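You operate a simulated robot arm through the tools that you are given. There is no shell and no other tool.

You are at the controls of a simulated robot arm. One attempt, no reset.

Task
Plug the PC in, switch the strip on, start up and back up to the orange stick in port 2.

Only the result counts: the job must be done as asked and must still hold three seconds after the hand-in. Knocking over, shifting, dropping, spilling or breaking anything else fails it.

Robot
A 7-joint arm with a two-finger parallel gripper, fixed in place. Base frame: the origin is at the foot of the arm, x ahead of it, y to its left, z up. Readings come in mm, degrees, newtons and seconds.
Its first joint turns from -132.0 to 132.0 degrees. Payload 3.91 kg.
The tool frame sits at the grasp point between the pads (the TCP): z along the fingers, y along the line on which they close. The tips reach 30 mm beyond it. The gripper opens to 110 mm. The fingers are 20 mm wide and 10 mm thick; the gripper's body (48 by 112 mm) begins 55 mm behind the TCP.
Orientation is that of the tool frame in the base frame, as a unit quaternion [w, x, y, z]. With the fingers straight down and closing along the base's y, the tool's x points along the base's -x, its y along +y and its z along -z.

Tools
- The arm moves only by the tool servo_tool. Its argument "series" is a list of rows, each a list of 7 numbers: the shift along the tool's x, y, z in units of 250 mm (1.0 is 250 mm), then the turn, a rotation vector about the tool's x, y, z in units of 180 degrees (1.0 is 180 degrees), then the closure in counts, from 0 (fully open) to 255 (shut). In form: [[tx, ty, tz, ax, ay, az, hand], ...]. A call has 1 to 20 rows; each row is the pose to reach, as a shift and turn from the pose commanded when the call began, along the tool's axes at that moment. A call with a number of a shift or a turn outside -1 to 1 is refused whole. Each row takes 0.2 s and may step no farther than 50 mm and 8.6 degrees from the row before; otherwise, or with a gripper value out of range, the whole call is refused. A pose out of reach is approached as far as the arm can. The call stops where the force on the tool passes 90 N (or 10 N more than at its start, if that is more) or the arm is blocked; 0.2 s more then pass. Each finger travels about 108 mm/s and halts on what it meets, pressing with about 45 N; the grip force reading is that of the motor and also rises with nothing between the fingers. The clock runs only during rows and for 0.2 s after the last one: add rows that repeat a pose to give the fingers time. The reply holds the time, the measured pose of the TCP, the force on the tool along the base axes, the opening and the grip force, in the units named above and with some noise, with the torque about the TCP (base axes, N m) and any sound that the robot's microphone picked up.
- Cameras (640 x 400 px; columns grow to the right, rows downward): "scene" is fixed at [220.1, 648.9, 1253.3]; the picture's right is [-0.42, -0.91, 0.00], its down [-0.62, 0.28, -0.73] and it looks along [0.67, -0.31, -0.68] (base axes); focal length 215 px, centre (320, 200). "wrist" rides on the gripper at [72, 17, -103] in the tool frame; the picture's right is [-0.23, 0.97, 0.00], its down [-0.76, -0.18, -0.62] and it looks along [-0.61, -0.14, 0.78] (tool axes); focal length 222 px, centre (320, 200). There is no depth. A picture from a camera that has moved, and an enlarged one, comes with that camera's place and axes in the base frame and with its lens.
- snapshot(camera): a new picture of that camera. It takes no simulated time.
- zoom(camera, box): a new picture of the part [left, top, right, bottom] of that camera's present view, enlarged. It takes no simulated time.
- close_job(): hands the job in; it is judged then, once.

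Nothing tells you positions but the pictures and the camera data. Unless the task says otherwise, let go and move clear before handing in.

The tools are called after ">>>" as name(argument=value, ...) on one line, values as JSON. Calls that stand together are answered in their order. servo_tool: Moves the arm, as the interface text tells. Its arguments: {"type":"object","properties":{"series":{"type":"array"}},"required":["series"]} The other tools are called the same way: snapshot (camera) takes a picture; zoom (camera, box) takes an enlarged picture of a part of a camera's view; close_job () hands the job in.

At the start:

```text
time: 0.0
tcp_pos: [525.5, 406.9, 1007.3]
tcp_rot: [0.0, -0.001, 1.0, -0.001]
ft_force: [-0.8, 0.3, -0.5]
torque: [0.03, 0.0, -0.02]
grip_width: 110.1
grasp_force: 0.0
```

scene: 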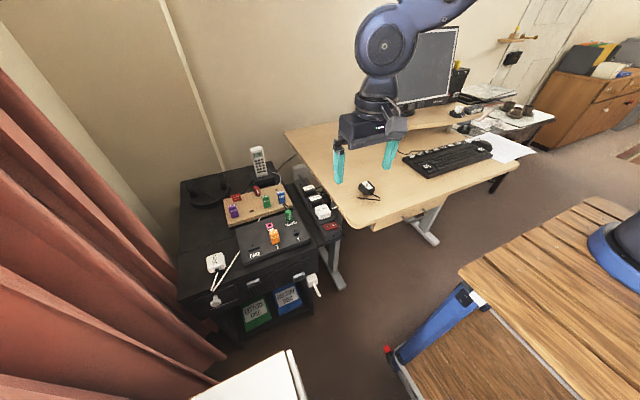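
wrist: 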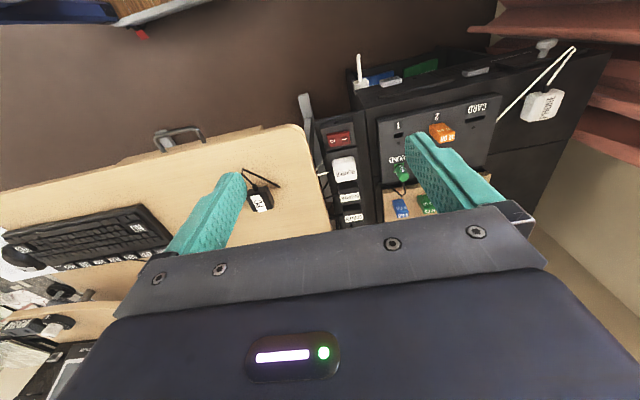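

I see a desk, a black cabinet with a panel and a power strip between them, several labelled plugs and USB sticks. I'll look closer before moving.

>>> zoom(camera="scene", box=[170, 140, 350, 250])

>>> zoom(camera="wrist", box=[300, 80, 520, 230])

>>> zoom(camera="scene", box=[180, 220, 340, 340])

>>> zoom(camera="wrist", box=[220, 90, 380, 240])

```text
3.56 times, centred on (260, 195) of scene
camera zoom: at [220.1, 648.9, 1253.3], right [-0.42, -0.91, 0.0], down [-0.62, 0.28, -0.73], along [0.67, -0.31, -0.68], focal length 763 px, centre (533, 218)
```

zoom: 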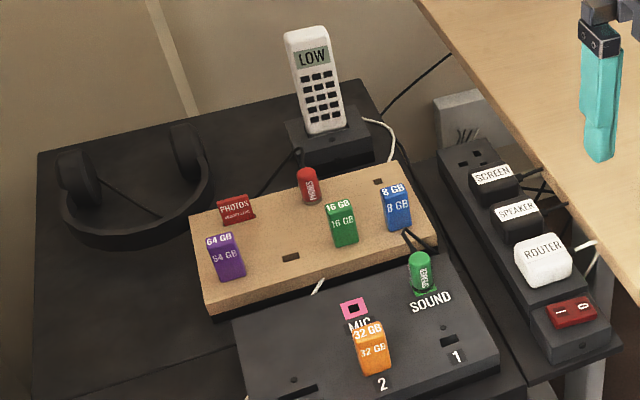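

```text
2.67 times, centred on (410, 155) of wrist
camera zoom: at [452.1, 424.8, 1109.9], right [0.23, 0.97, 0.0], down [0.76, -0.18, 0.62], along [0.61, -0.14, -0.78], focal length 592 px, centre (80, 320)
```

zoom: 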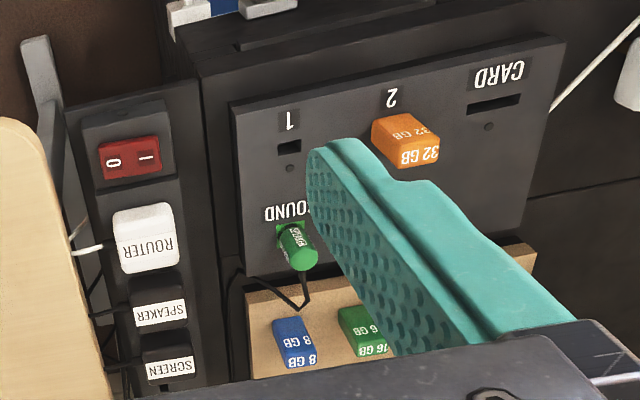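

```text
3.33 times, centred on (260, 280) of scene
camera zoom: at [220.1, 648.9, 1253.3], right [-0.42, -0.91, 0.0], down [-0.62, 0.28, -0.73], along [0.67, -0.31, -0.68], focal length 715 px, centre (520, -67)
```

zoom: 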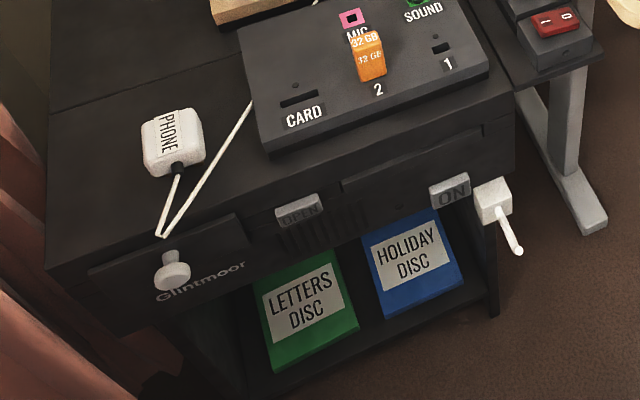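

```text
2.67 times, centred on (300, 165) of wrist
camera zoom: at [452.1, 424.8, 1109.9], right [0.23, 0.97, 0.0], down [0.76, -0.18, 0.62], along [0.61, -0.14, -0.78], focal length 592 px, centre (373, 293)
```

zoom: 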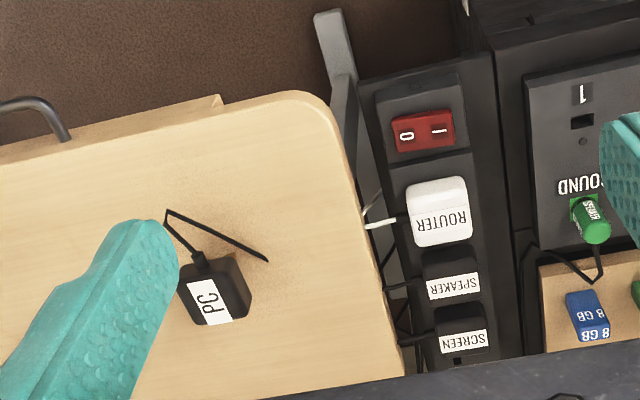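

The PC plug lies on the desk, the strip has a socket row with SCREEN, SPEAKER and ROUTER in it, and the black unit's front has ON/OPEN and other controls. I'll zoom tighter on each part to read them.

>>> zoom(camera="scene", box=[285, 175, 349, 240])

>>> zoom(camera="scene", box=[230, 195, 320, 265])

>>> zoom(camera="scene", box=[240, 255, 330, 315])

>>> zoom(camera="scene", box=[190, 240, 270, 310])

>>> zoom(camera="wrist", box=[340, 40, 440, 110])

>>> zoom(camera="scene", box=[340, 170, 400, 210])

>>> zoom(camera="scene", box=[390, 30, 540, 130])

```text
6.15 times, centred on (317, 208) of scene
camera zoom: at [220.1, 648.9, 1253.3], right [-0.42, -0.91, 0.0], down [-0.62, 0.28, -0.73], along [0.67, -0.31, -0.68], focal length 1320 px, centre (338, 154)
```

zoom: 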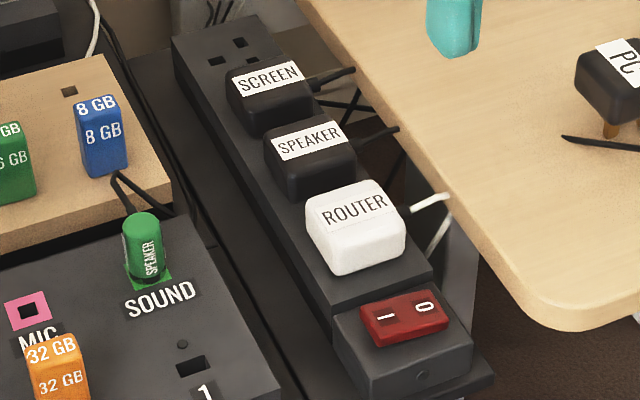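

```text
5.71 times, centred on (275, 230) of scene
camera zoom: at [220.1, 648.9, 1253.3], right [-0.42, -0.91, 0.0], down [-0.62, 0.28, -0.73], along [0.67, -0.31, -0.68], focal length 1226 px, centre (577, 29)
```

zoom: 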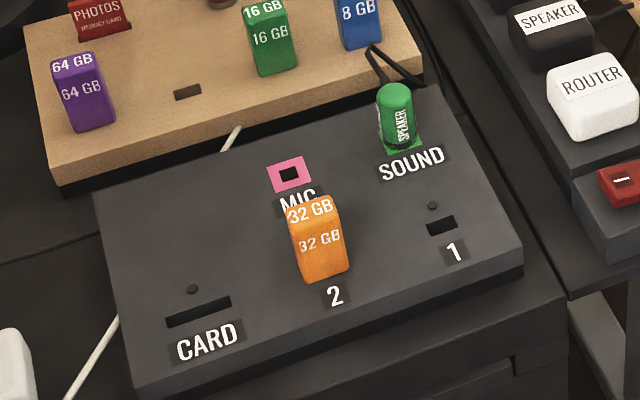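

```text
6.67 times, centred on (285, 285) of scene
camera zoom: at [220.1, 648.9, 1253.3], right [-0.42, -0.91, 0.0], down [-0.62, 0.28, -0.73], along [0.67, -0.31, -0.68], focal length 1430 px, centre (553, -367)
```

zoom: 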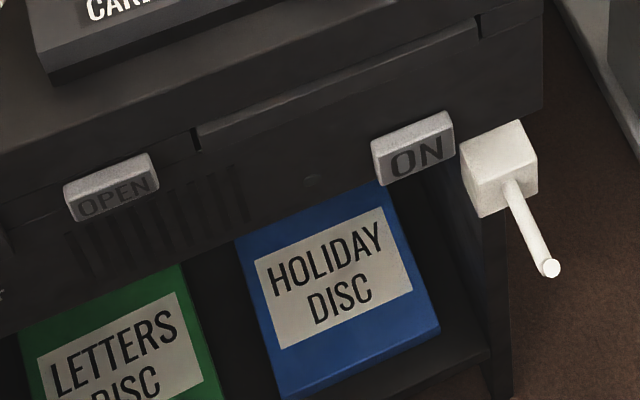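

```text
5.71 times, centred on (230, 275) of scene
camera zoom: at [220.1, 648.9, 1253.3], right [-0.42, -0.91, 0.0], down [-0.62, 0.28, -0.73], along [0.67, -0.31, -0.68], focal length 1226 px, centre (834, -229)
```

zoom: 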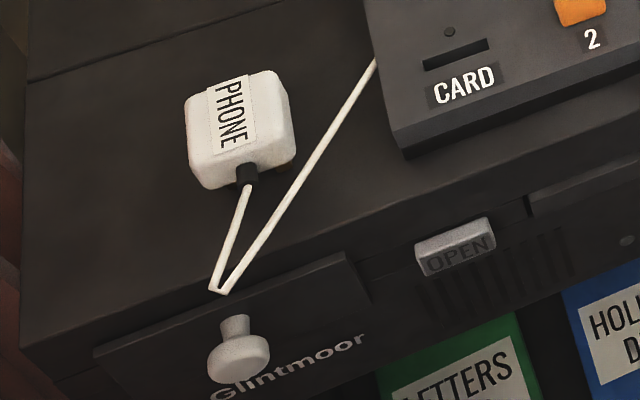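

```text
5.71 times, centred on (390, 75) of wrist
camera zoom: at [452.1, 424.8, 1109.9], right [0.23, 0.97, 0.0], down [0.76, -0.18, 0.62], along [0.61, -0.14, -0.78], focal length 1269 px, centre (-80, 914)
```

zoom: 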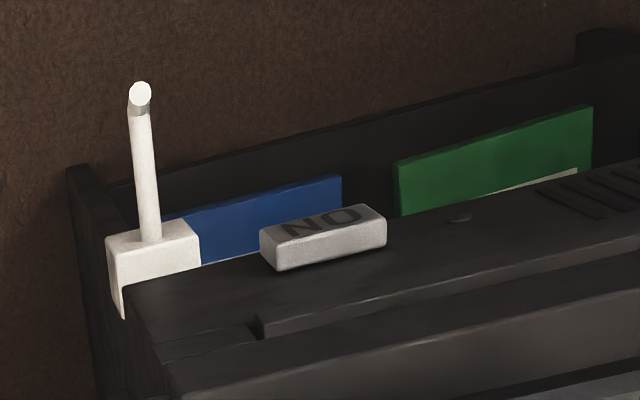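

```text
10.00 times, centred on (370, 190) of scene
camera zoom: at [220.1, 648.9, 1253.3], right [-0.42, -0.91, 0.0], down [-0.62, 0.28, -0.73], along [0.67, -0.31, -0.68], focal length 2146 px, centre (-180, 300)
```

zoom: 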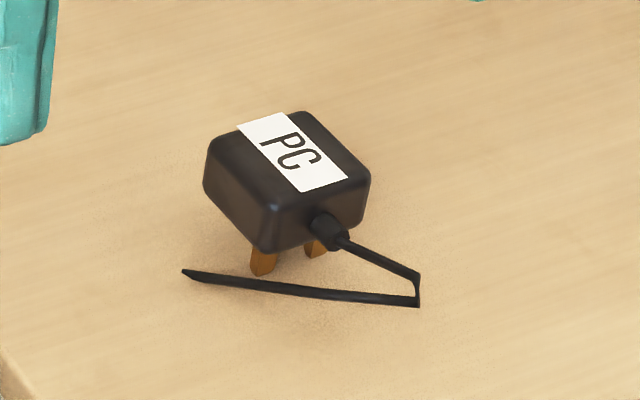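

```text
4.00 times, centred on (465, 80) of scene
camera zoom: at [220.1, 648.9, 1253.3], right [-0.42, -0.91, 0.0], down [-0.62, 0.28, -0.73], along [0.67, -0.31, -0.68], focal length 858 px, centre (-260, 680)
```

zoom: 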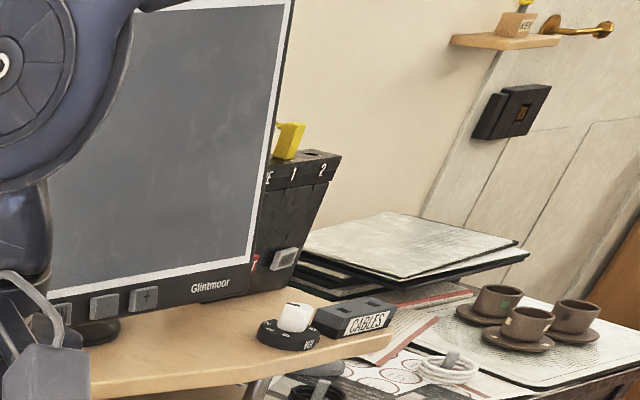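

The strip has one free socket at its far end. I'll read the keyboard, paper and screen buttons for how "back up" is triggered.

>>> zoom(camera="scene", box=[395, 130, 545, 200])

>>> zoom(camera="scene", box=[440, 60, 540, 130])

>>> zoom(camera="wrist", box=[0, 190, 180, 290])

>>> zoom(camera="wrist", box=[0, 250, 100, 400])

>>> zoom(camera="scene", box=[400, 70, 470, 120])

>>> zoom(camera="scene", box=[540, 30, 640, 100])

```text
4.27 times, centred on (470, 165) of scene
camera zoom: at [220.1, 648.9, 1253.3], right [-0.42, -0.91, 0.0], down [-0.62, 0.28, -0.73], along [0.67, -0.31, -0.68], focal length 916 px, centre (-320, 349)
```

zoom: 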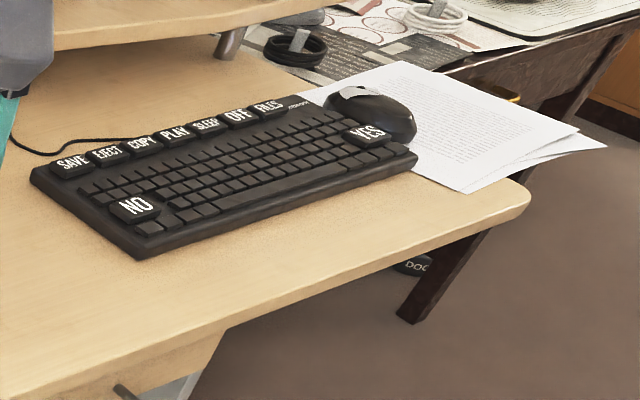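

```text
5.71 times, centred on (490, 95) of scene
camera zoom: at [220.1, 648.9, 1253.3], right [-0.42, -0.91, 0.0], down [-0.62, 0.28, -0.73], along [0.67, -0.31, -0.68], focal length 1226 px, centre (-651, 800)
```

zoom: 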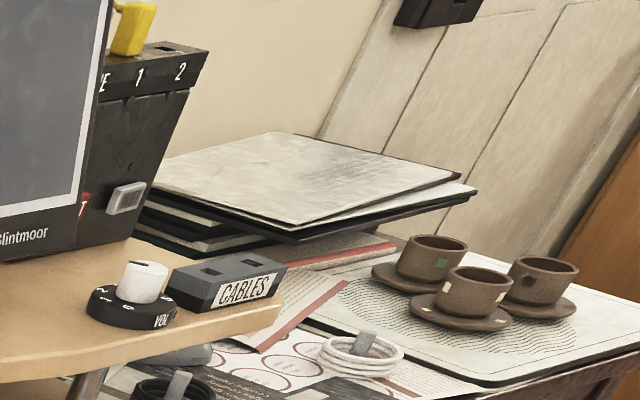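

```text
3.56 times, centred on (90, 240) of wrist
camera zoom: at [452.1, 424.8, 1109.9], right [0.23, 0.97, 0.0], down [0.76, -0.18, 0.62], along [0.61, -0.14, -0.78], focal length 790 px, centre (1138, 58)
```

zoom: 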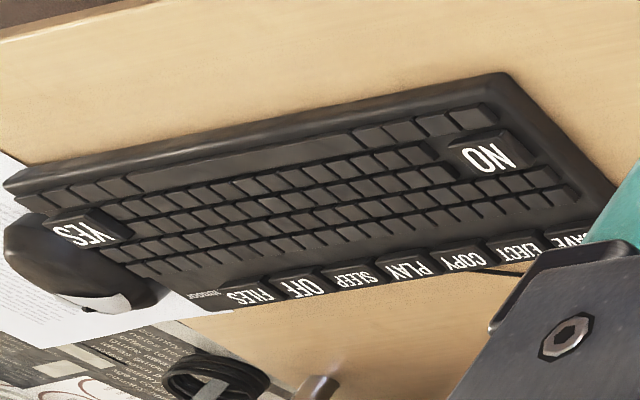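

```text
2.67 times, centred on (50, 325) of wrist
camera zoom: at [452.1, 424.8, 1109.9], right [0.23, 0.97, 0.0], down [0.76, -0.18, 0.62], along [0.61, -0.14, -0.78], focal length 592 px, centre (1040, -133)
```

zoom: 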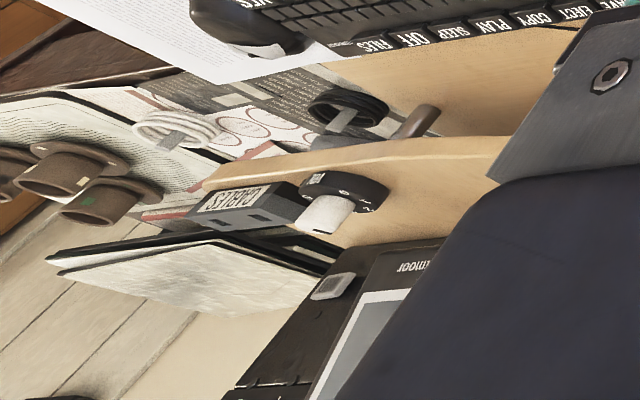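

```text
8.00 times, centred on (435, 95) of scene
camera zoom: at [220.1, 648.9, 1253.3], right [-0.42, -0.91, 0.0], down [-0.62, 0.28, -0.73], along [0.67, -0.31, -0.68], focal length 1716 px, centre (-600, 1040)
```

zoom: 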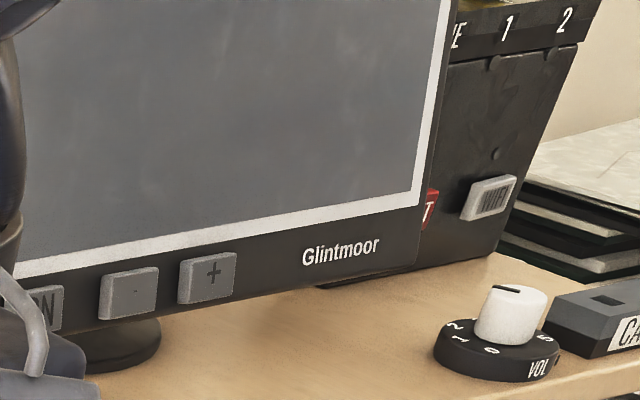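

```text
5.71 times, centred on (590, 65) of scene
camera zoom: at [220.1, 648.9, 1253.3], right [-0.42, -0.91, 0.0], down [-0.62, 0.28, -0.73], along [0.67, -0.31, -0.68], focal length 1226 px, centre (-1223, 971)
```

zoom: 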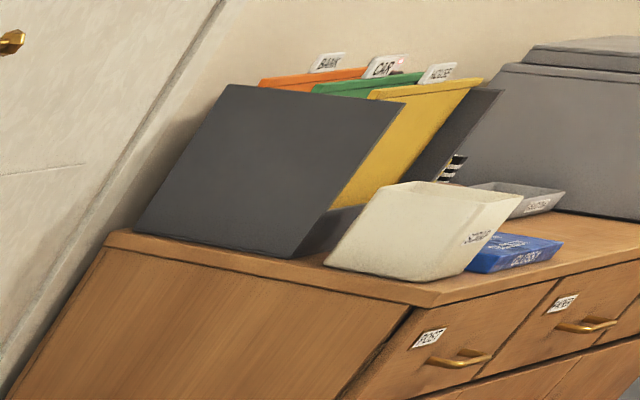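

The layout: strip rocker near (630, 420, 703), PC front ON button near (595, 559, 530), PC plug on the desk around (720, 210, 710). Keyboard has COPY/SAVE/YES/NO keys. I'll move back and lower so the wrist camera sees the PC front and hub better.

>>> servo_tool(series=[[0.06, 0.07, 0.08, 0, 0, 0, 0], [0.12, 0.14, 0.16, 0, 0, 0, 0], [0.18, 0.21, 0.24, 0, 0, 0, 0], [0.24, 0.28, 0.32, 0, 0, 0, 0], [0.3, 0.36, 0.4, 0, 0, 0, 0]])

>>> snapshot(camera="wrist")

>>> snapshot(camera="scene")

```text
time: 1.2
tcp_pos: [448.7, 496.5, 907.3]
tcp_rot: [0.001, 0.0, 1.0, 0.0]
ft_force: [0.7, -0.5, 0.8]
torque: [-0.01, 0.0, 0.02]
grip_width: 110.0
grasp_force: 0.1
```

```text
taken
camera wrist: at [377.3, 514.3, 1010.0], right [0.23, 0.97, 0.0], down [0.76, -0.18, 0.62], along [0.61, -0.14, -0.78], focal length 222 px, centre (320, 200)
```

wrist: 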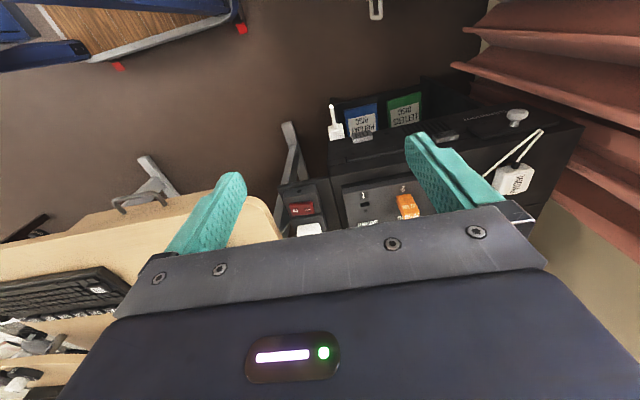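

```text
taken
```

scene: 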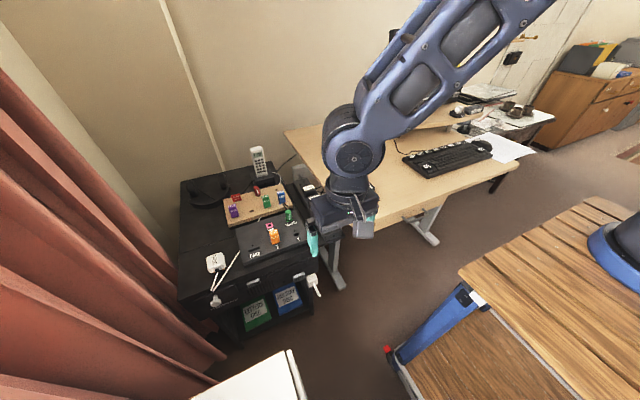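

I now see the PC front from above. Zooming for details of the ON button, hub, and the free socket.

>>> zoom(camera="wrist", box=[310, 80, 450, 170])

>>> zoom(camera="wrist", box=[270, 160, 430, 260])

>>> zoom(camera="scene", box=[180, 160, 320, 320])

>>> zoom(camera="scene", box=[385, 20, 485, 120])

```text
4.44 times, centred on (380, 125) of wrist
camera zoom: at [377.3, 514.3, 1010.0], right [0.23, 0.97, 0.0], down [0.76, -0.18, 0.62], along [0.61, -0.14, -0.78], focal length 987 px, centre (53, 533)
```

zoom: 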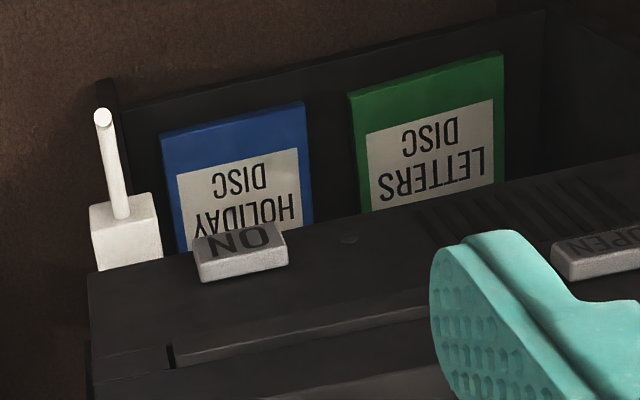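

```text
4.00 times, centred on (350, 210) of wrist
camera zoom: at [377.3, 514.3, 1010.0], right [0.23, 0.97, 0.0], down [0.76, -0.18, 0.62], along [0.61, -0.14, -0.78], focal length 888 px, centre (200, 160)
```

zoom: 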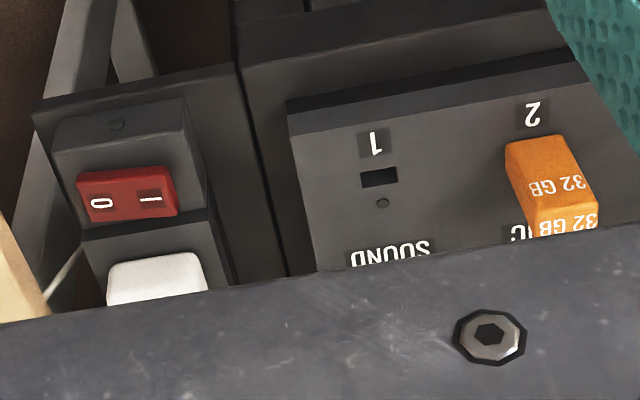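

```text
2.50 times, centred on (250, 240) of scene
camera zoom: at [220.1, 648.9, 1253.3], right [-0.42, -0.91, 0.0], down [-0.62, 0.28, -0.73], along [0.67, -0.31, -0.68], focal length 536 px, centre (495, 100)
```

zoom: 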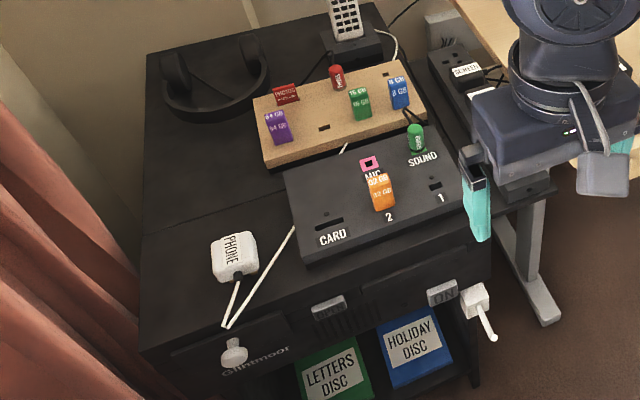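

```text
4.00 times, centred on (435, 70) of scene
camera zoom: at [220.1, 648.9, 1253.3], right [-0.42, -0.91, 0.0], down [-0.62, 0.28, -0.73], along [0.67, -0.31, -0.68], focal length 858 px, centre (-140, 720)
```

zoom: 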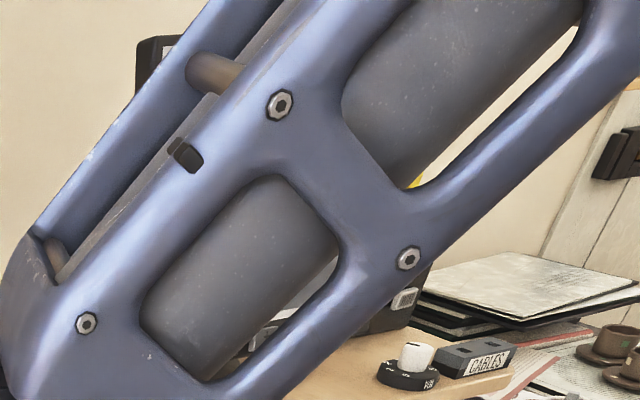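

The orange stick stands at port 2 on the hub (hub top z≈690; port 1 near (656, 534)). The free socket is probably near (890, 418, 690). I'll move forward to see the strip's free socket and the plug from above.

>>> servo_tool(series=[[-0.16, -0.06, 0, 0, 0, 0, 0], [-0.32, -0.12, 0, 0, 0, 0, 0], [-0.48, -0.18, 0, 0, 0, 0, 0], [-0.64, -0.24, 0, 0, 0, 0, 0], [-0.8, -0.3, 0, 0, 0, 0, 0]])

>>> snapshot(camera="wrist")

>>> snapshot(camera="scene")

```text
time: 2.4
tcp_pos: [649.6, 423.5, 908.8]
tcp_rot: [0.0, 0.0, 1.0, 0.0]
ft_force: [0.0, 0.7, 0.7]
torque: [-0.04, -0.03, 0.02]
grip_width: 110.0
grasp_force: 0.0
```

```text
taken
camera wrist: at [577.5, 441.3, 1010.8], right [0.23, 0.97, 0.0], down [0.76, -0.18, 0.62], along [0.61, -0.14, -0.78], focal length 222 px, centre (320, 200)
```

wrist: 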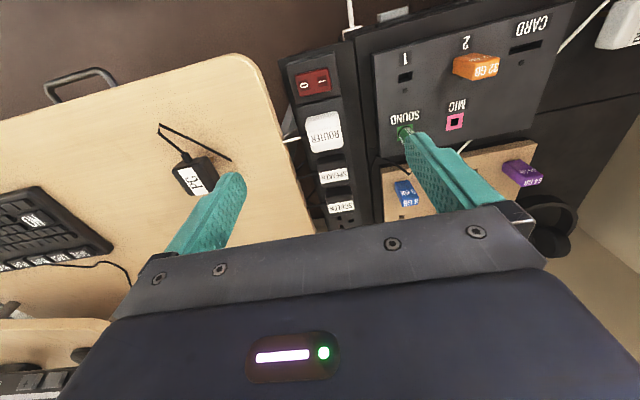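

```text
taken
```

scene: 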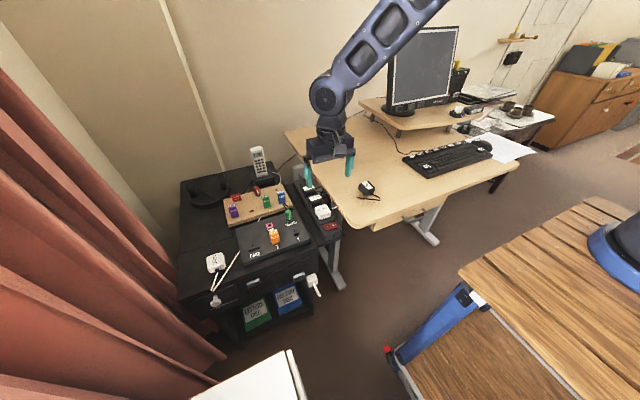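

>>> zoom(camera="wrist", box=[270, 50, 400, 240])

>>> zoom(camera="wrist", box=[140, 110, 260, 210])

>>> zoom(camera="wrist", box=[390, 20, 550, 140])

>>> zoom(camera="scene", box=[350, 20, 500, 140])

>>> zoom(camera="scene", box=[280, 150, 350, 240])

```text
2.11 times, centred on (335, 145) of wrist
camera zoom: at [577.5, 441.3, 1010.8], right [0.23, 0.97, 0.0], down [0.76, -0.18, 0.62], along [0.61, -0.14, -0.78], focal length 468 px, centre (288, 316)
```

zoom: 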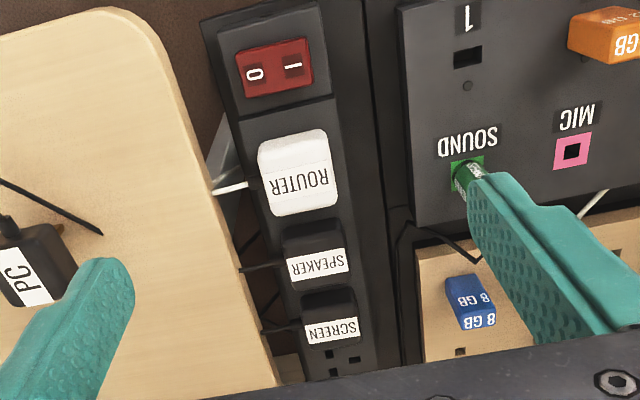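

```text
4.00 times, centred on (200, 160) of wrist
camera zoom: at [577.5, 441.3, 1010.8], right [0.23, 0.97, 0.0], down [0.76, -0.18, 0.62], along [0.61, -0.14, -0.78], focal length 888 px, centre (800, 360)
```

zoom: 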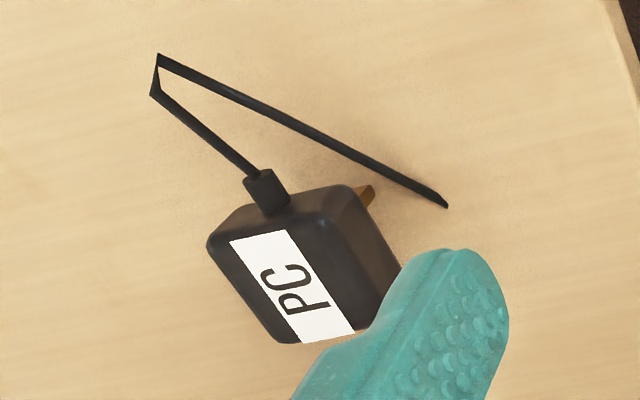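

```text
3.33 times, centred on (470, 80) of wrist
camera zoom: at [577.5, 441.3, 1010.8], right [0.23, 0.97, 0.0], down [0.76, -0.18, 0.62], along [0.61, -0.14, -0.78], focal length 740 px, centre (-180, 600)
```

zoom: 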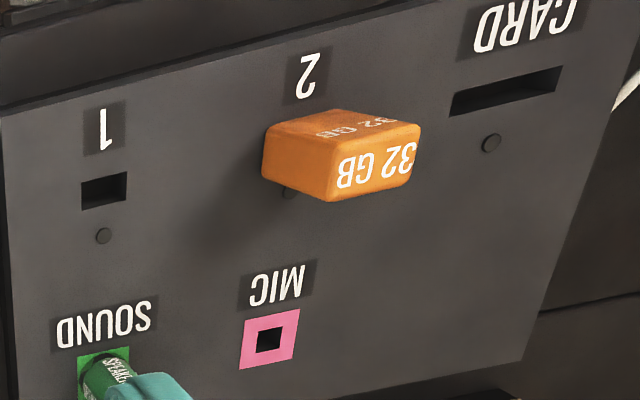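

```text
3.33 times, centred on (425, 80) of scene
camera zoom: at [220.1, 648.9, 1253.3], right [-0.42, -0.91, 0.0], down [-0.62, 0.28, -0.73], along [0.67, -0.31, -0.68], focal length 715 px, centre (-30, 600)
```

zoom: 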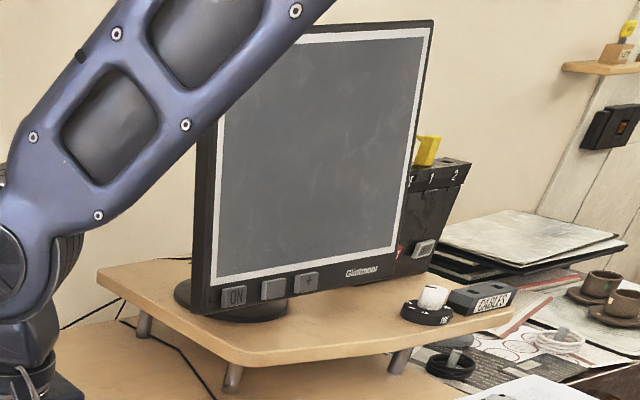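

```text
4.44 times, centred on (315, 195) of scene
camera zoom: at [220.1, 648.9, 1253.3], right [-0.42, -0.91, 0.0], down [-0.62, 0.28, -0.73], along [0.67, -0.31, -0.68], focal length 954 px, centre (342, 222)
```

zoom: 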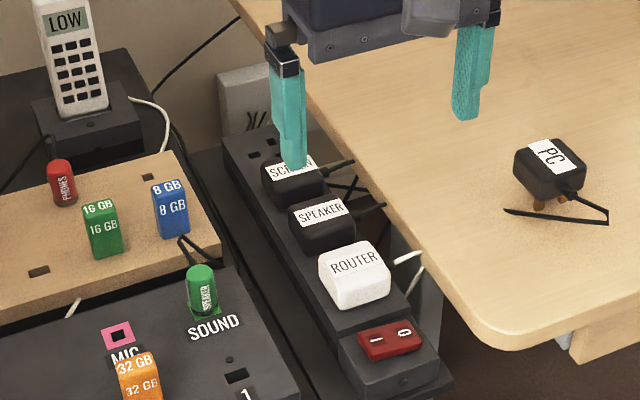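

>>> zoom(camera="wrist", box=[310, 180, 370, 230])

>>> zoom(camera="scene", box=[290, 170, 330, 200])

>>> zoom(camera="scene", box=[255, 220, 295, 250])

```text
8.00 times, centred on (340, 205) of wrist
camera zoom: at [577.5, 441.3, 1010.8], right [0.23, 0.97, 0.0], down [0.76, -0.18, 0.62], along [0.61, -0.14, -0.78], focal length 1777 px, centre (160, 160)
```

zoom: 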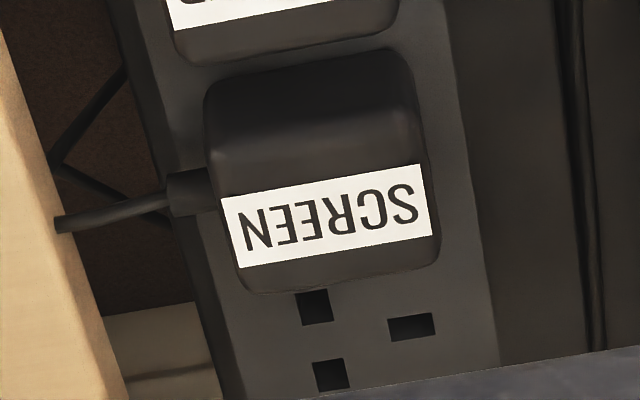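

```text
13.33 times, centred on (310, 185) of scene
camera zoom: at [220.1, 648.9, 1253.3], right [-0.42, -0.91, 0.0], down [-0.62, 0.28, -0.73], along [0.67, -0.31, -0.68], focal length 2861 px, centre (453, 400)
```

zoom: 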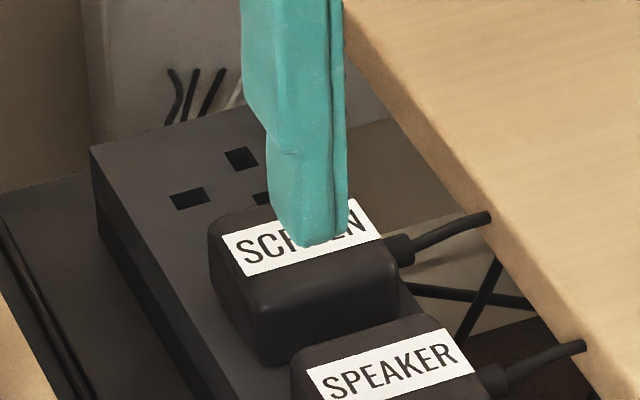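

```text
13.33 times, centred on (275, 235) of scene
camera zoom: at [220.1, 648.9, 1253.3], right [-0.42, -0.91, 0.0], down [-0.62, 0.28, -0.73], along [0.67, -0.31, -0.68], focal length 2861 px, centre (920, -267)
```

zoom: 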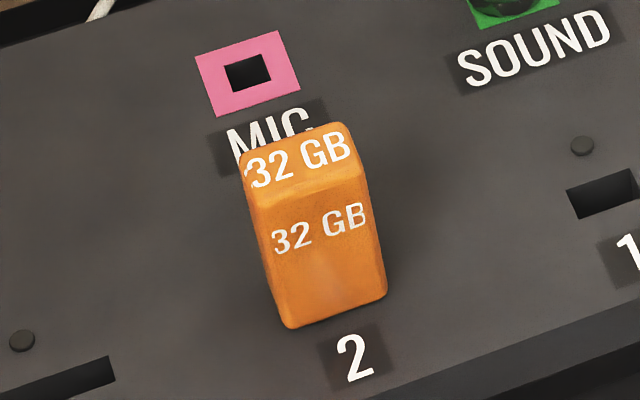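

The free socket (three holes, earth toward +y) is centred near (887, 418) at z≈697, close to the reach limit. The PC plug stands on its pins near (724, 200), cord toward -x. I'll move to view the plug closely.

>>> servo_tool(series=[[-0.015, -0.14, 0.06, 0, 0, 0, 0], [-0.03, -0.28, 0.12, 0, 0, 0, 0], [-0.045, -0.42, 0.18, 0, 0, 0, 0], [-0.06, -0.56, 0.24, 0, 0, 0, 0], [-0.075, -0.7, 0.3, 0, 0, 0, 0], [-0.09, -0.82, 0.36, 0, 0, 0, 0]])

>>> snapshot(camera="wrist")

>>> snapshot(camera="scene")

```text
time: 3.8
tcp_pos: [672.5, 216.6, 816.9]
tcp_rot: [0.0, 0.0, 1.0, -0.001]
ft_force: [0.7, -0.4, 0.4]
torque: [0.02, -0.03, -0.03]
grip_width: 110.3
grasp_force: 0.0
```

```text
taken
camera wrist: at [599.7, 233.9, 920.1], right [0.23, 0.97, 0.0], down [0.76, -0.18, 0.62], along [0.61, -0.14, -0.78], focal length 222 px, centre (320, 200)
```

wrist: 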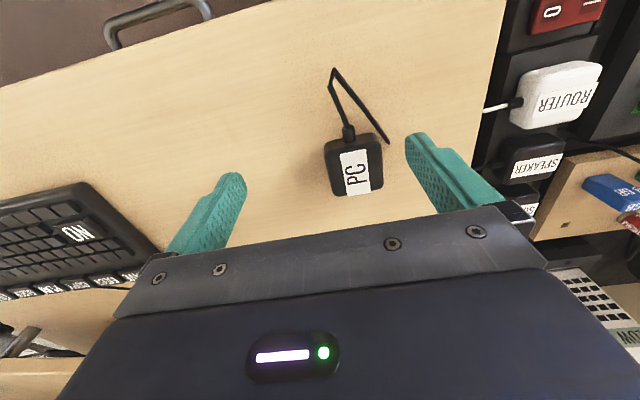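

```text
taken
```

scene: 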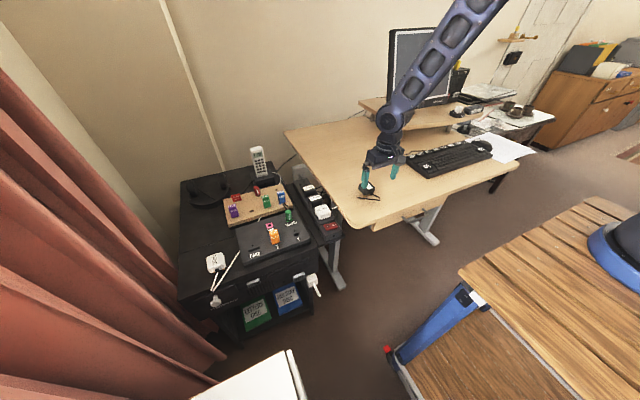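

>>> zoom(camera="wrist", box=[300, 60, 412, 210])

>>> zoom(camera="scene", box=[345, 165, 405, 205])

>>> zoom(camera="wrist", box=[480, 0, 640, 160])

>>> zoom(camera="scene", box=[280, 165, 350, 240])

```text
2.67 times, centred on (356, 135) of wrist
camera zoom: at [599.7, 233.9, 920.1], right [0.23, 0.97, 0.0], down [0.76, -0.18, 0.62], along [0.61, -0.14, -0.78], focal length 592 px, centre (224, 373)
```

zoom: 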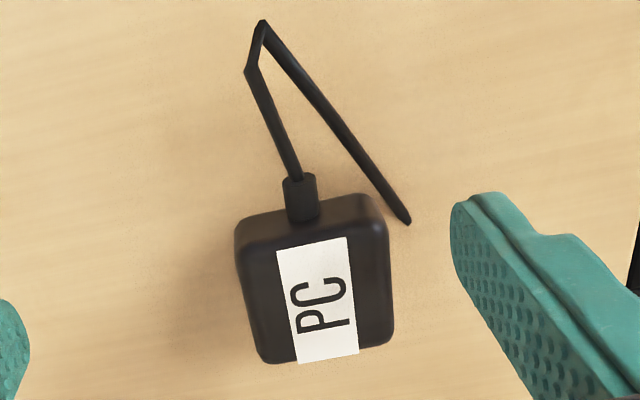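

```text
10.00 times, centred on (375, 185) of scene
camera zoom: at [220.1, 648.9, 1253.3], right [-0.42, -0.91, 0.0], down [-0.62, 0.28, -0.73], along [0.67, -0.31, -0.68], focal length 2146 px, centre (-230, 350)
```

zoom: 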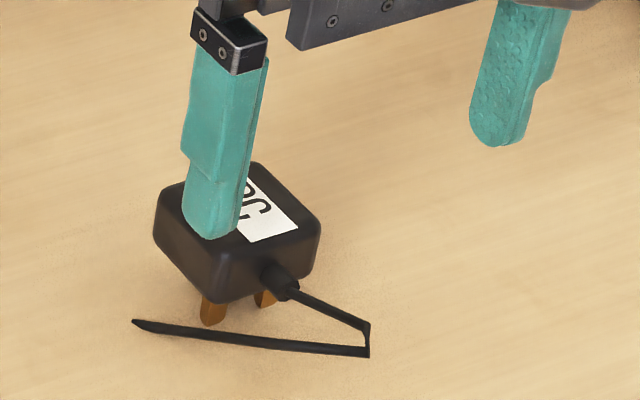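

```text
2.50 times, centred on (560, 80) of wrist
camera zoom: at [599.7, 233.9, 920.1], right [0.23, 0.97, 0.0], down [0.76, -0.18, 0.62], along [0.61, -0.14, -0.78], focal length 555 px, centre (-280, 500)
```

zoom: 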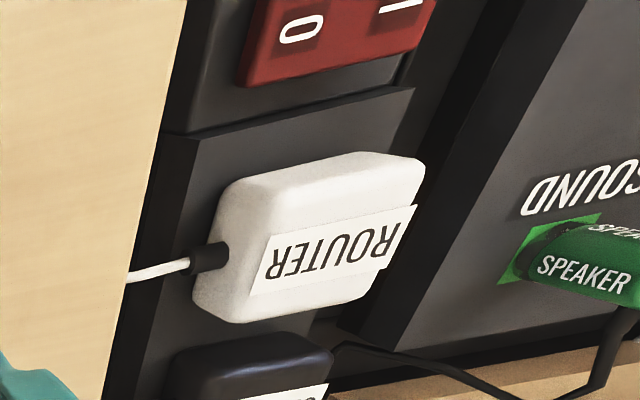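

```text
5.33 times, centred on (315, 202) of scene
camera zoom: at [220.1, 648.9, 1253.3], right [-0.42, -0.91, 0.0], down [-0.62, 0.28, -0.73], along [0.67, -0.31, -0.68], focal length 1144 px, centre (347, 187)
```

zoom: 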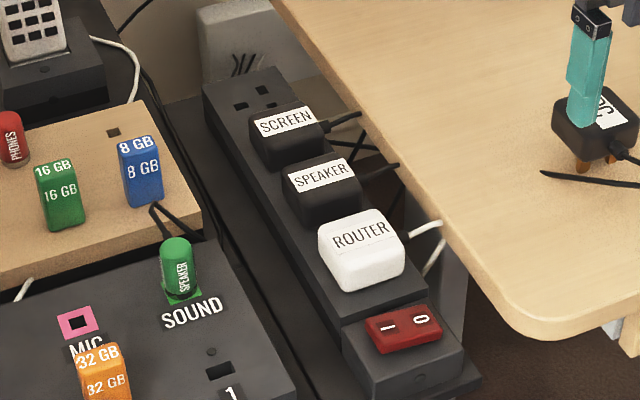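

Triangulating puts the plug's top centre at about (700, 240, 766), aligned with the axes, cord toward -x; the desk is at z≈717. It must turn +90° so the cord points to -y in the socket at (887, 420). I'll rehearse the reach at that yaw with the hand empty, and get a second view of the socket.

>>> servo_tool(series=[[-0.0425, 0.0445, -0.0277, 0, 0, -0.041667, 0], [-0.085, 0.089, -0.0554, 0, 0, -0.083333, 0], [-0.1275, 0.1335, -0.0831, 0, 0, -0.125, 0], [-0.17, 0.178, -0.11, 0, 0, -0.166667, 0], [-0.2125, 0.2225, -0.138, 0, 0, -0.208333, 0], [-0.255, 0.267, -0.166, 0, 0, -0.25, 0], [-0.2975, 0.3115, -0.19, 0, 0, -0.291667, 0], [-0.34, 0.356, -0.2, 0, 0, -0.333333, 0], [-0.3825, 0.4005, -0.21, 0, 0, -0.375, 0], [-0.425, 0.445, -0.21, 0, 0, -0.416667, 0], [-0.4675, 0.4895, -0.21, 0, 0, -0.458333, 0], [-0.51, 0.534, -0.21, 0, 0, -0.5, 0]])

>>> snapshot(camera="wrist")

>>> snapshot(camera="scene")

```text
time: 6.4
tcp_pos: [798.7, 349.9, 869.2]
tcp_rot: [0.0, 0.707, -0.707, 0.001]
ft_force: [-0.4, 0.0, 1.0]
torque: [0.03, 0.02, -0.03]
grip_width: 109.9
grasp_force: 0.0
```

```text
taken
camera wrist: at [782.7, 279.3, 972.2], right [-0.97, 0.23, 0.0], down [0.18, 0.76, 0.62], along [0.14, 0.61, -0.78], focal length 222 px, centre (320, 200)
```

wrist: 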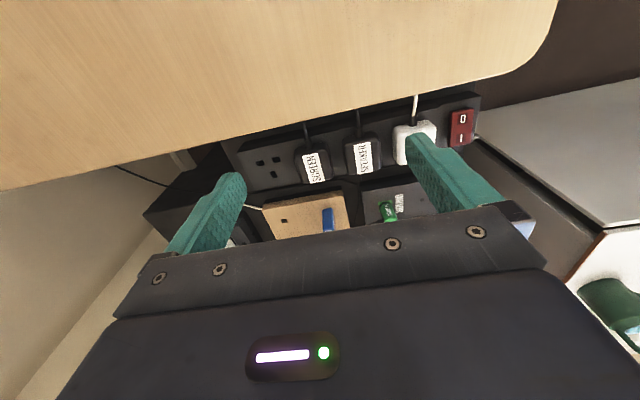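

```text
taken
```

scene: 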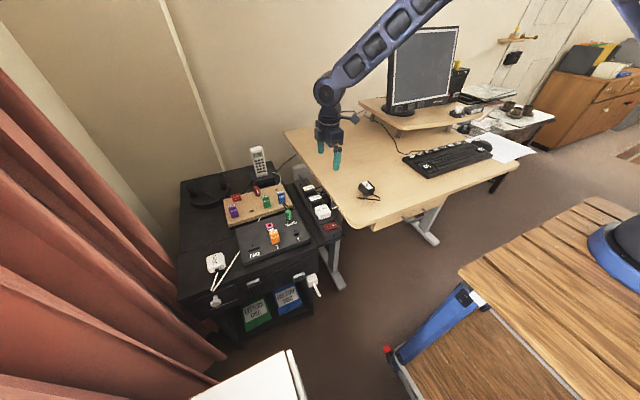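

>>> zoom(camera="wrist", box=[235, 130, 335, 200])

>>> zoom(camera="wrist", box=[230, 80, 490, 220])

```text
5.71 times, centred on (285, 165) of wrist
camera zoom: at [782.7, 279.3, 972.2], right [-0.97, 0.23, 0.0], down [0.18, 0.76, 0.62], along [0.14, 0.61, -0.78], focal length 1269 px, centre (520, 400)
```

zoom: 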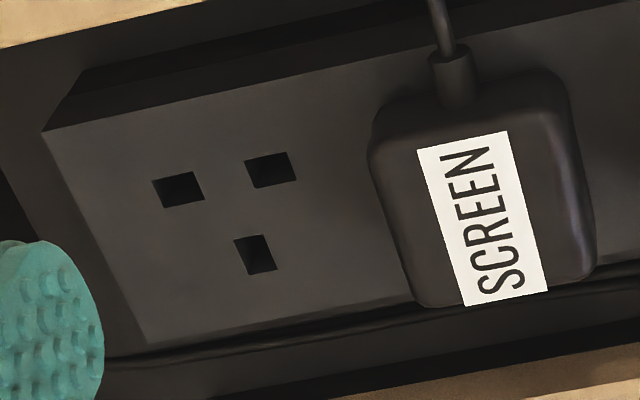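

```text
2.46 times, centred on (360, 150) of wrist
camera zoom: at [782.7, 279.3, 972.2], right [-0.97, 0.23, 0.0], down [0.18, 0.76, 0.62], along [0.14, 0.61, -0.78], focal length 547 px, centre (222, 323)
```

zoom: 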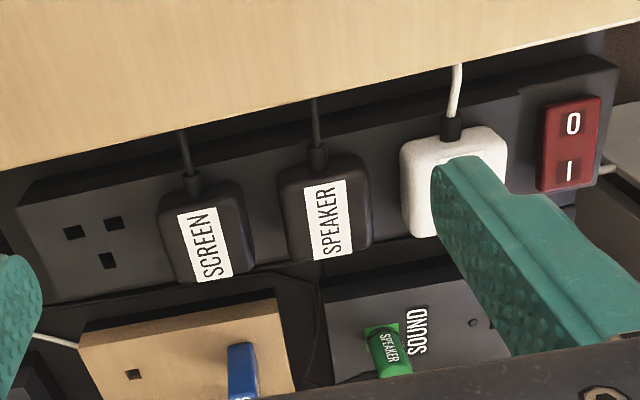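

The extra view confirms the socket holes at about x 875/899, y 410 and earth at (887, 431), z≈698; centre (887, 420.5). Now I'll test whether the arm reaches above it upright, fingers partly closed.

>>> servo_tool(series=[[0, 0, 0, 0, 0, 0, 116], [-0.07, -0.088, 0.06, 0, 0, 0, 116], [-0.14, -0.176, 0.12, 0, 0, 0, 116], [-0.21, -0.264, 0.2, 0, 0, 0, 116], [-0.28, -0.353, 0.3, 0, 0, 0, 116], [-0.28, -0.353, 0.36, 0, 0, 0, 116], [-0.28, -0.353, 0.36, 0, 0, 0, 116]])

>>> snapshot(camera="wrist")

>>> snapshot(camera="scene")

```text
time: 8.0
tcp_pos: [886.7, 420.9, 778.9]
tcp_rot: [-0.001, -0.707, 0.707, 0.0]
ft_force: [0.2, 0.3, -0.2]
torque: [0.0, 0.0, 0.0]
grip_width: 59.9
grasp_force: 0.1
```

```text
taken
camera wrist: at [870.6, 349.4, 881.9], right [-0.97, 0.23, 0.0], down [0.18, 0.76, 0.62], along [0.14, 0.61, -0.78], focal length 222 px, centre (320, 200)
```

wrist: 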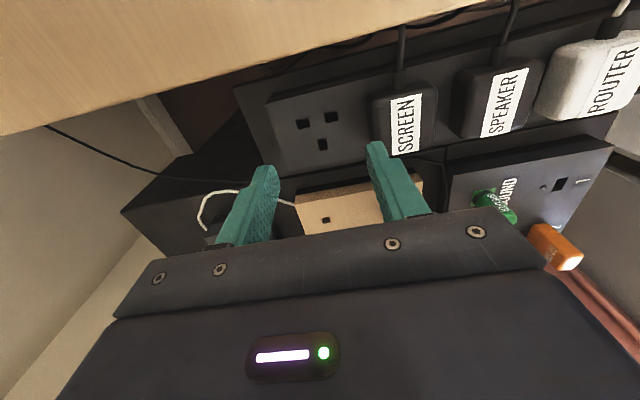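

```text
taken
```

scene: 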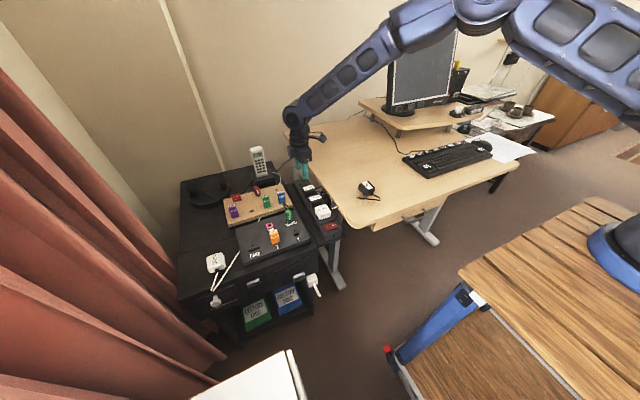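

The arm reaches above the socket upright. Zoom for a precise hole measurement from this close view.

>>> zoom(camera="wrist", box=[260, 80, 380, 170])

>>> zoom(camera="wrist", box=[360, 60, 460, 160])

```text
4.44 times, centred on (320, 125) of wrist
camera zoom: at [870.6, 349.4, 881.9], right [-0.97, 0.23, 0.0], down [0.18, 0.76, 0.62], along [0.14, 0.61, -0.78], focal length 987 px, centre (320, 533)
```

zoom: 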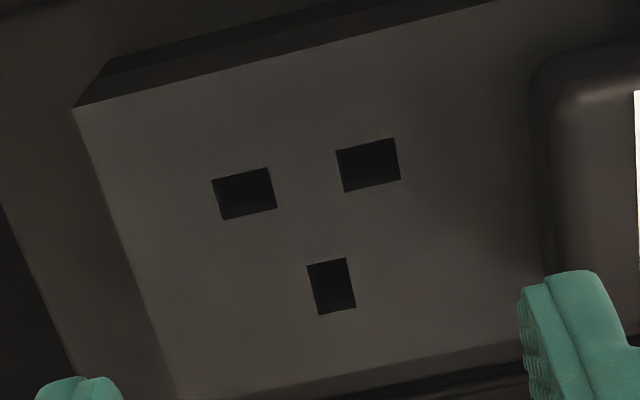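

```text
4.00 times, centred on (410, 110) of wrist
camera zoom: at [870.6, 349.4, 881.9], right [-0.97, 0.23, 0.0], down [0.18, 0.76, 0.62], along [0.14, 0.61, -0.78], focal length 888 px, centre (-40, 560)
```

zoom: 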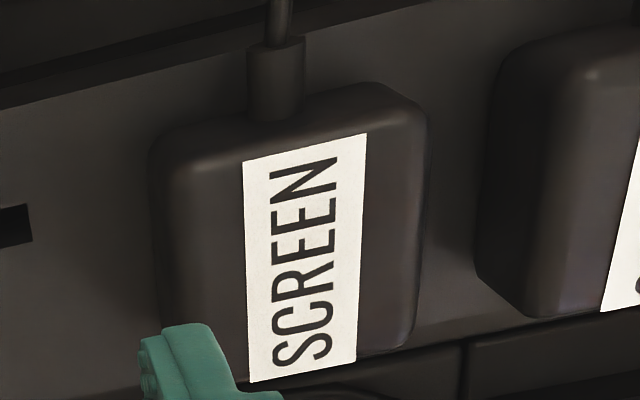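

Hole measurements from two views agree: centre (887.8, 421) at z≈697; the SCREEN plug's label (top z≈725) indicates the PC label should end at about (887.8, 419.5). I'll check reach at the final height with the fingers narrowed.

>>> servo_tool(series=[[0, 0, 0, 0, 0, 0, 158], [0, 0, 0, 0, 0, 0, 158], [0, -0.004, 0.08, 0, 0, 0, 158], [0, -0.004, 0.16, 0, 0, 0, 158], [0, -0.004, 0.176, 0, 0, 0, 158]])

>>> snapshot(camera="scene")

>>> zoom(camera="scene", box=[280, 155, 340, 205])

>>> snapshot(camera="wrist")

```text
time: 9.2
tcp_pos: [887.5, 421.4, 734.6]
tcp_rot: [0.0, -0.707, 0.707, 0.0]
ft_force: [-0.4, -0.5, -0.2]
torque: [0.0, 0.0, -0.01]
grip_width: 41.8
grasp_force: 0.0
```

```text
taken
```

scene: 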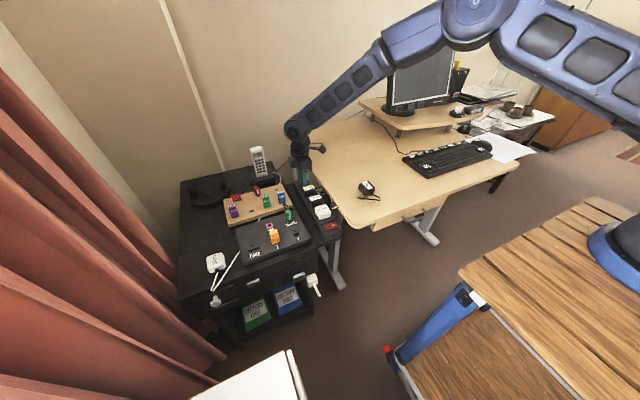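

```text
8.00 times, centred on (310, 180) of scene
camera zoom: at [220.1, 648.9, 1253.3], right [-0.42, -0.91, 0.0], down [-0.62, 0.28, -0.73], along [0.67, -0.31, -0.68], focal length 1716 px, centre (400, 360)
```

zoom: 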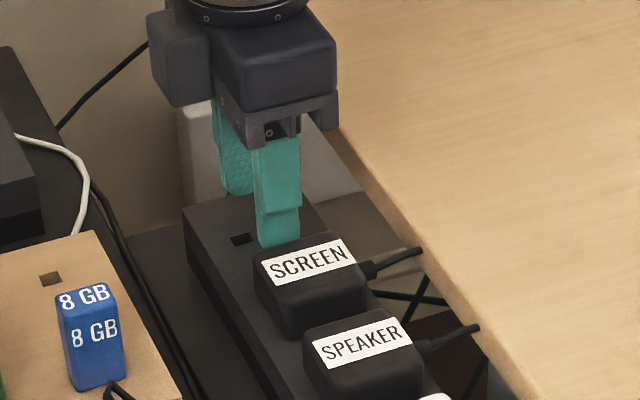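

```text
taken
camera wrist: at [871.6, 349.2, 838.0], right [-0.97, 0.23, 0.0], down [0.18, 0.76, 0.62], along [0.14, 0.61, -0.78], focal length 222 px, centre (320, 200)
```

wrist: 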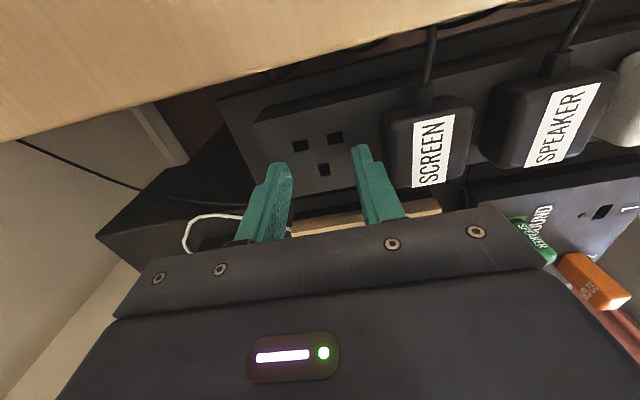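

Reach is fine upright at final height, with clearance to the SCREEN plug. One more hole measurement from here, then back to the plug.

>>> zoom(camera="wrist", box=[265, 110, 385, 190])

>>> servo_tool(series=[[0, 0, -0.1, 0, 0, 0, 158], [0, 0, -0.2, 0, 0, 0, 158], [0, 0, -0.3, 0, 0, 0, 158], [0, 0, -0.4, 0, 0, 0, 158]])

```text
5.00 times, centred on (325, 150) of wrist
camera zoom: at [871.6, 349.2, 838.0], right [-0.97, 0.23, 0.0], down [0.18, 0.76, 0.62], along [0.14, 0.61, -0.78], focal length 1111 px, centre (295, 450)
```

zoom: 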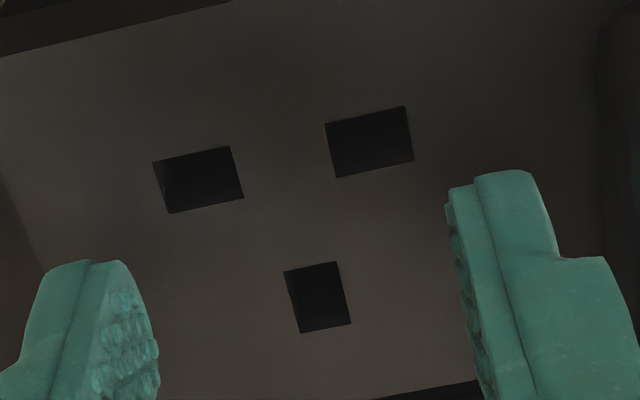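

```text
time: 10.2
tcp_pos: [887.4, 419.8, 834.9]
tcp_rot: [0.001, 0.707, -0.707, -0.001]
ft_force: [-0.5, -0.9, -0.5]
torque: [-0.01, 0.03, 0.0]
grip_width: 41.9
grasp_force: 0.0
```

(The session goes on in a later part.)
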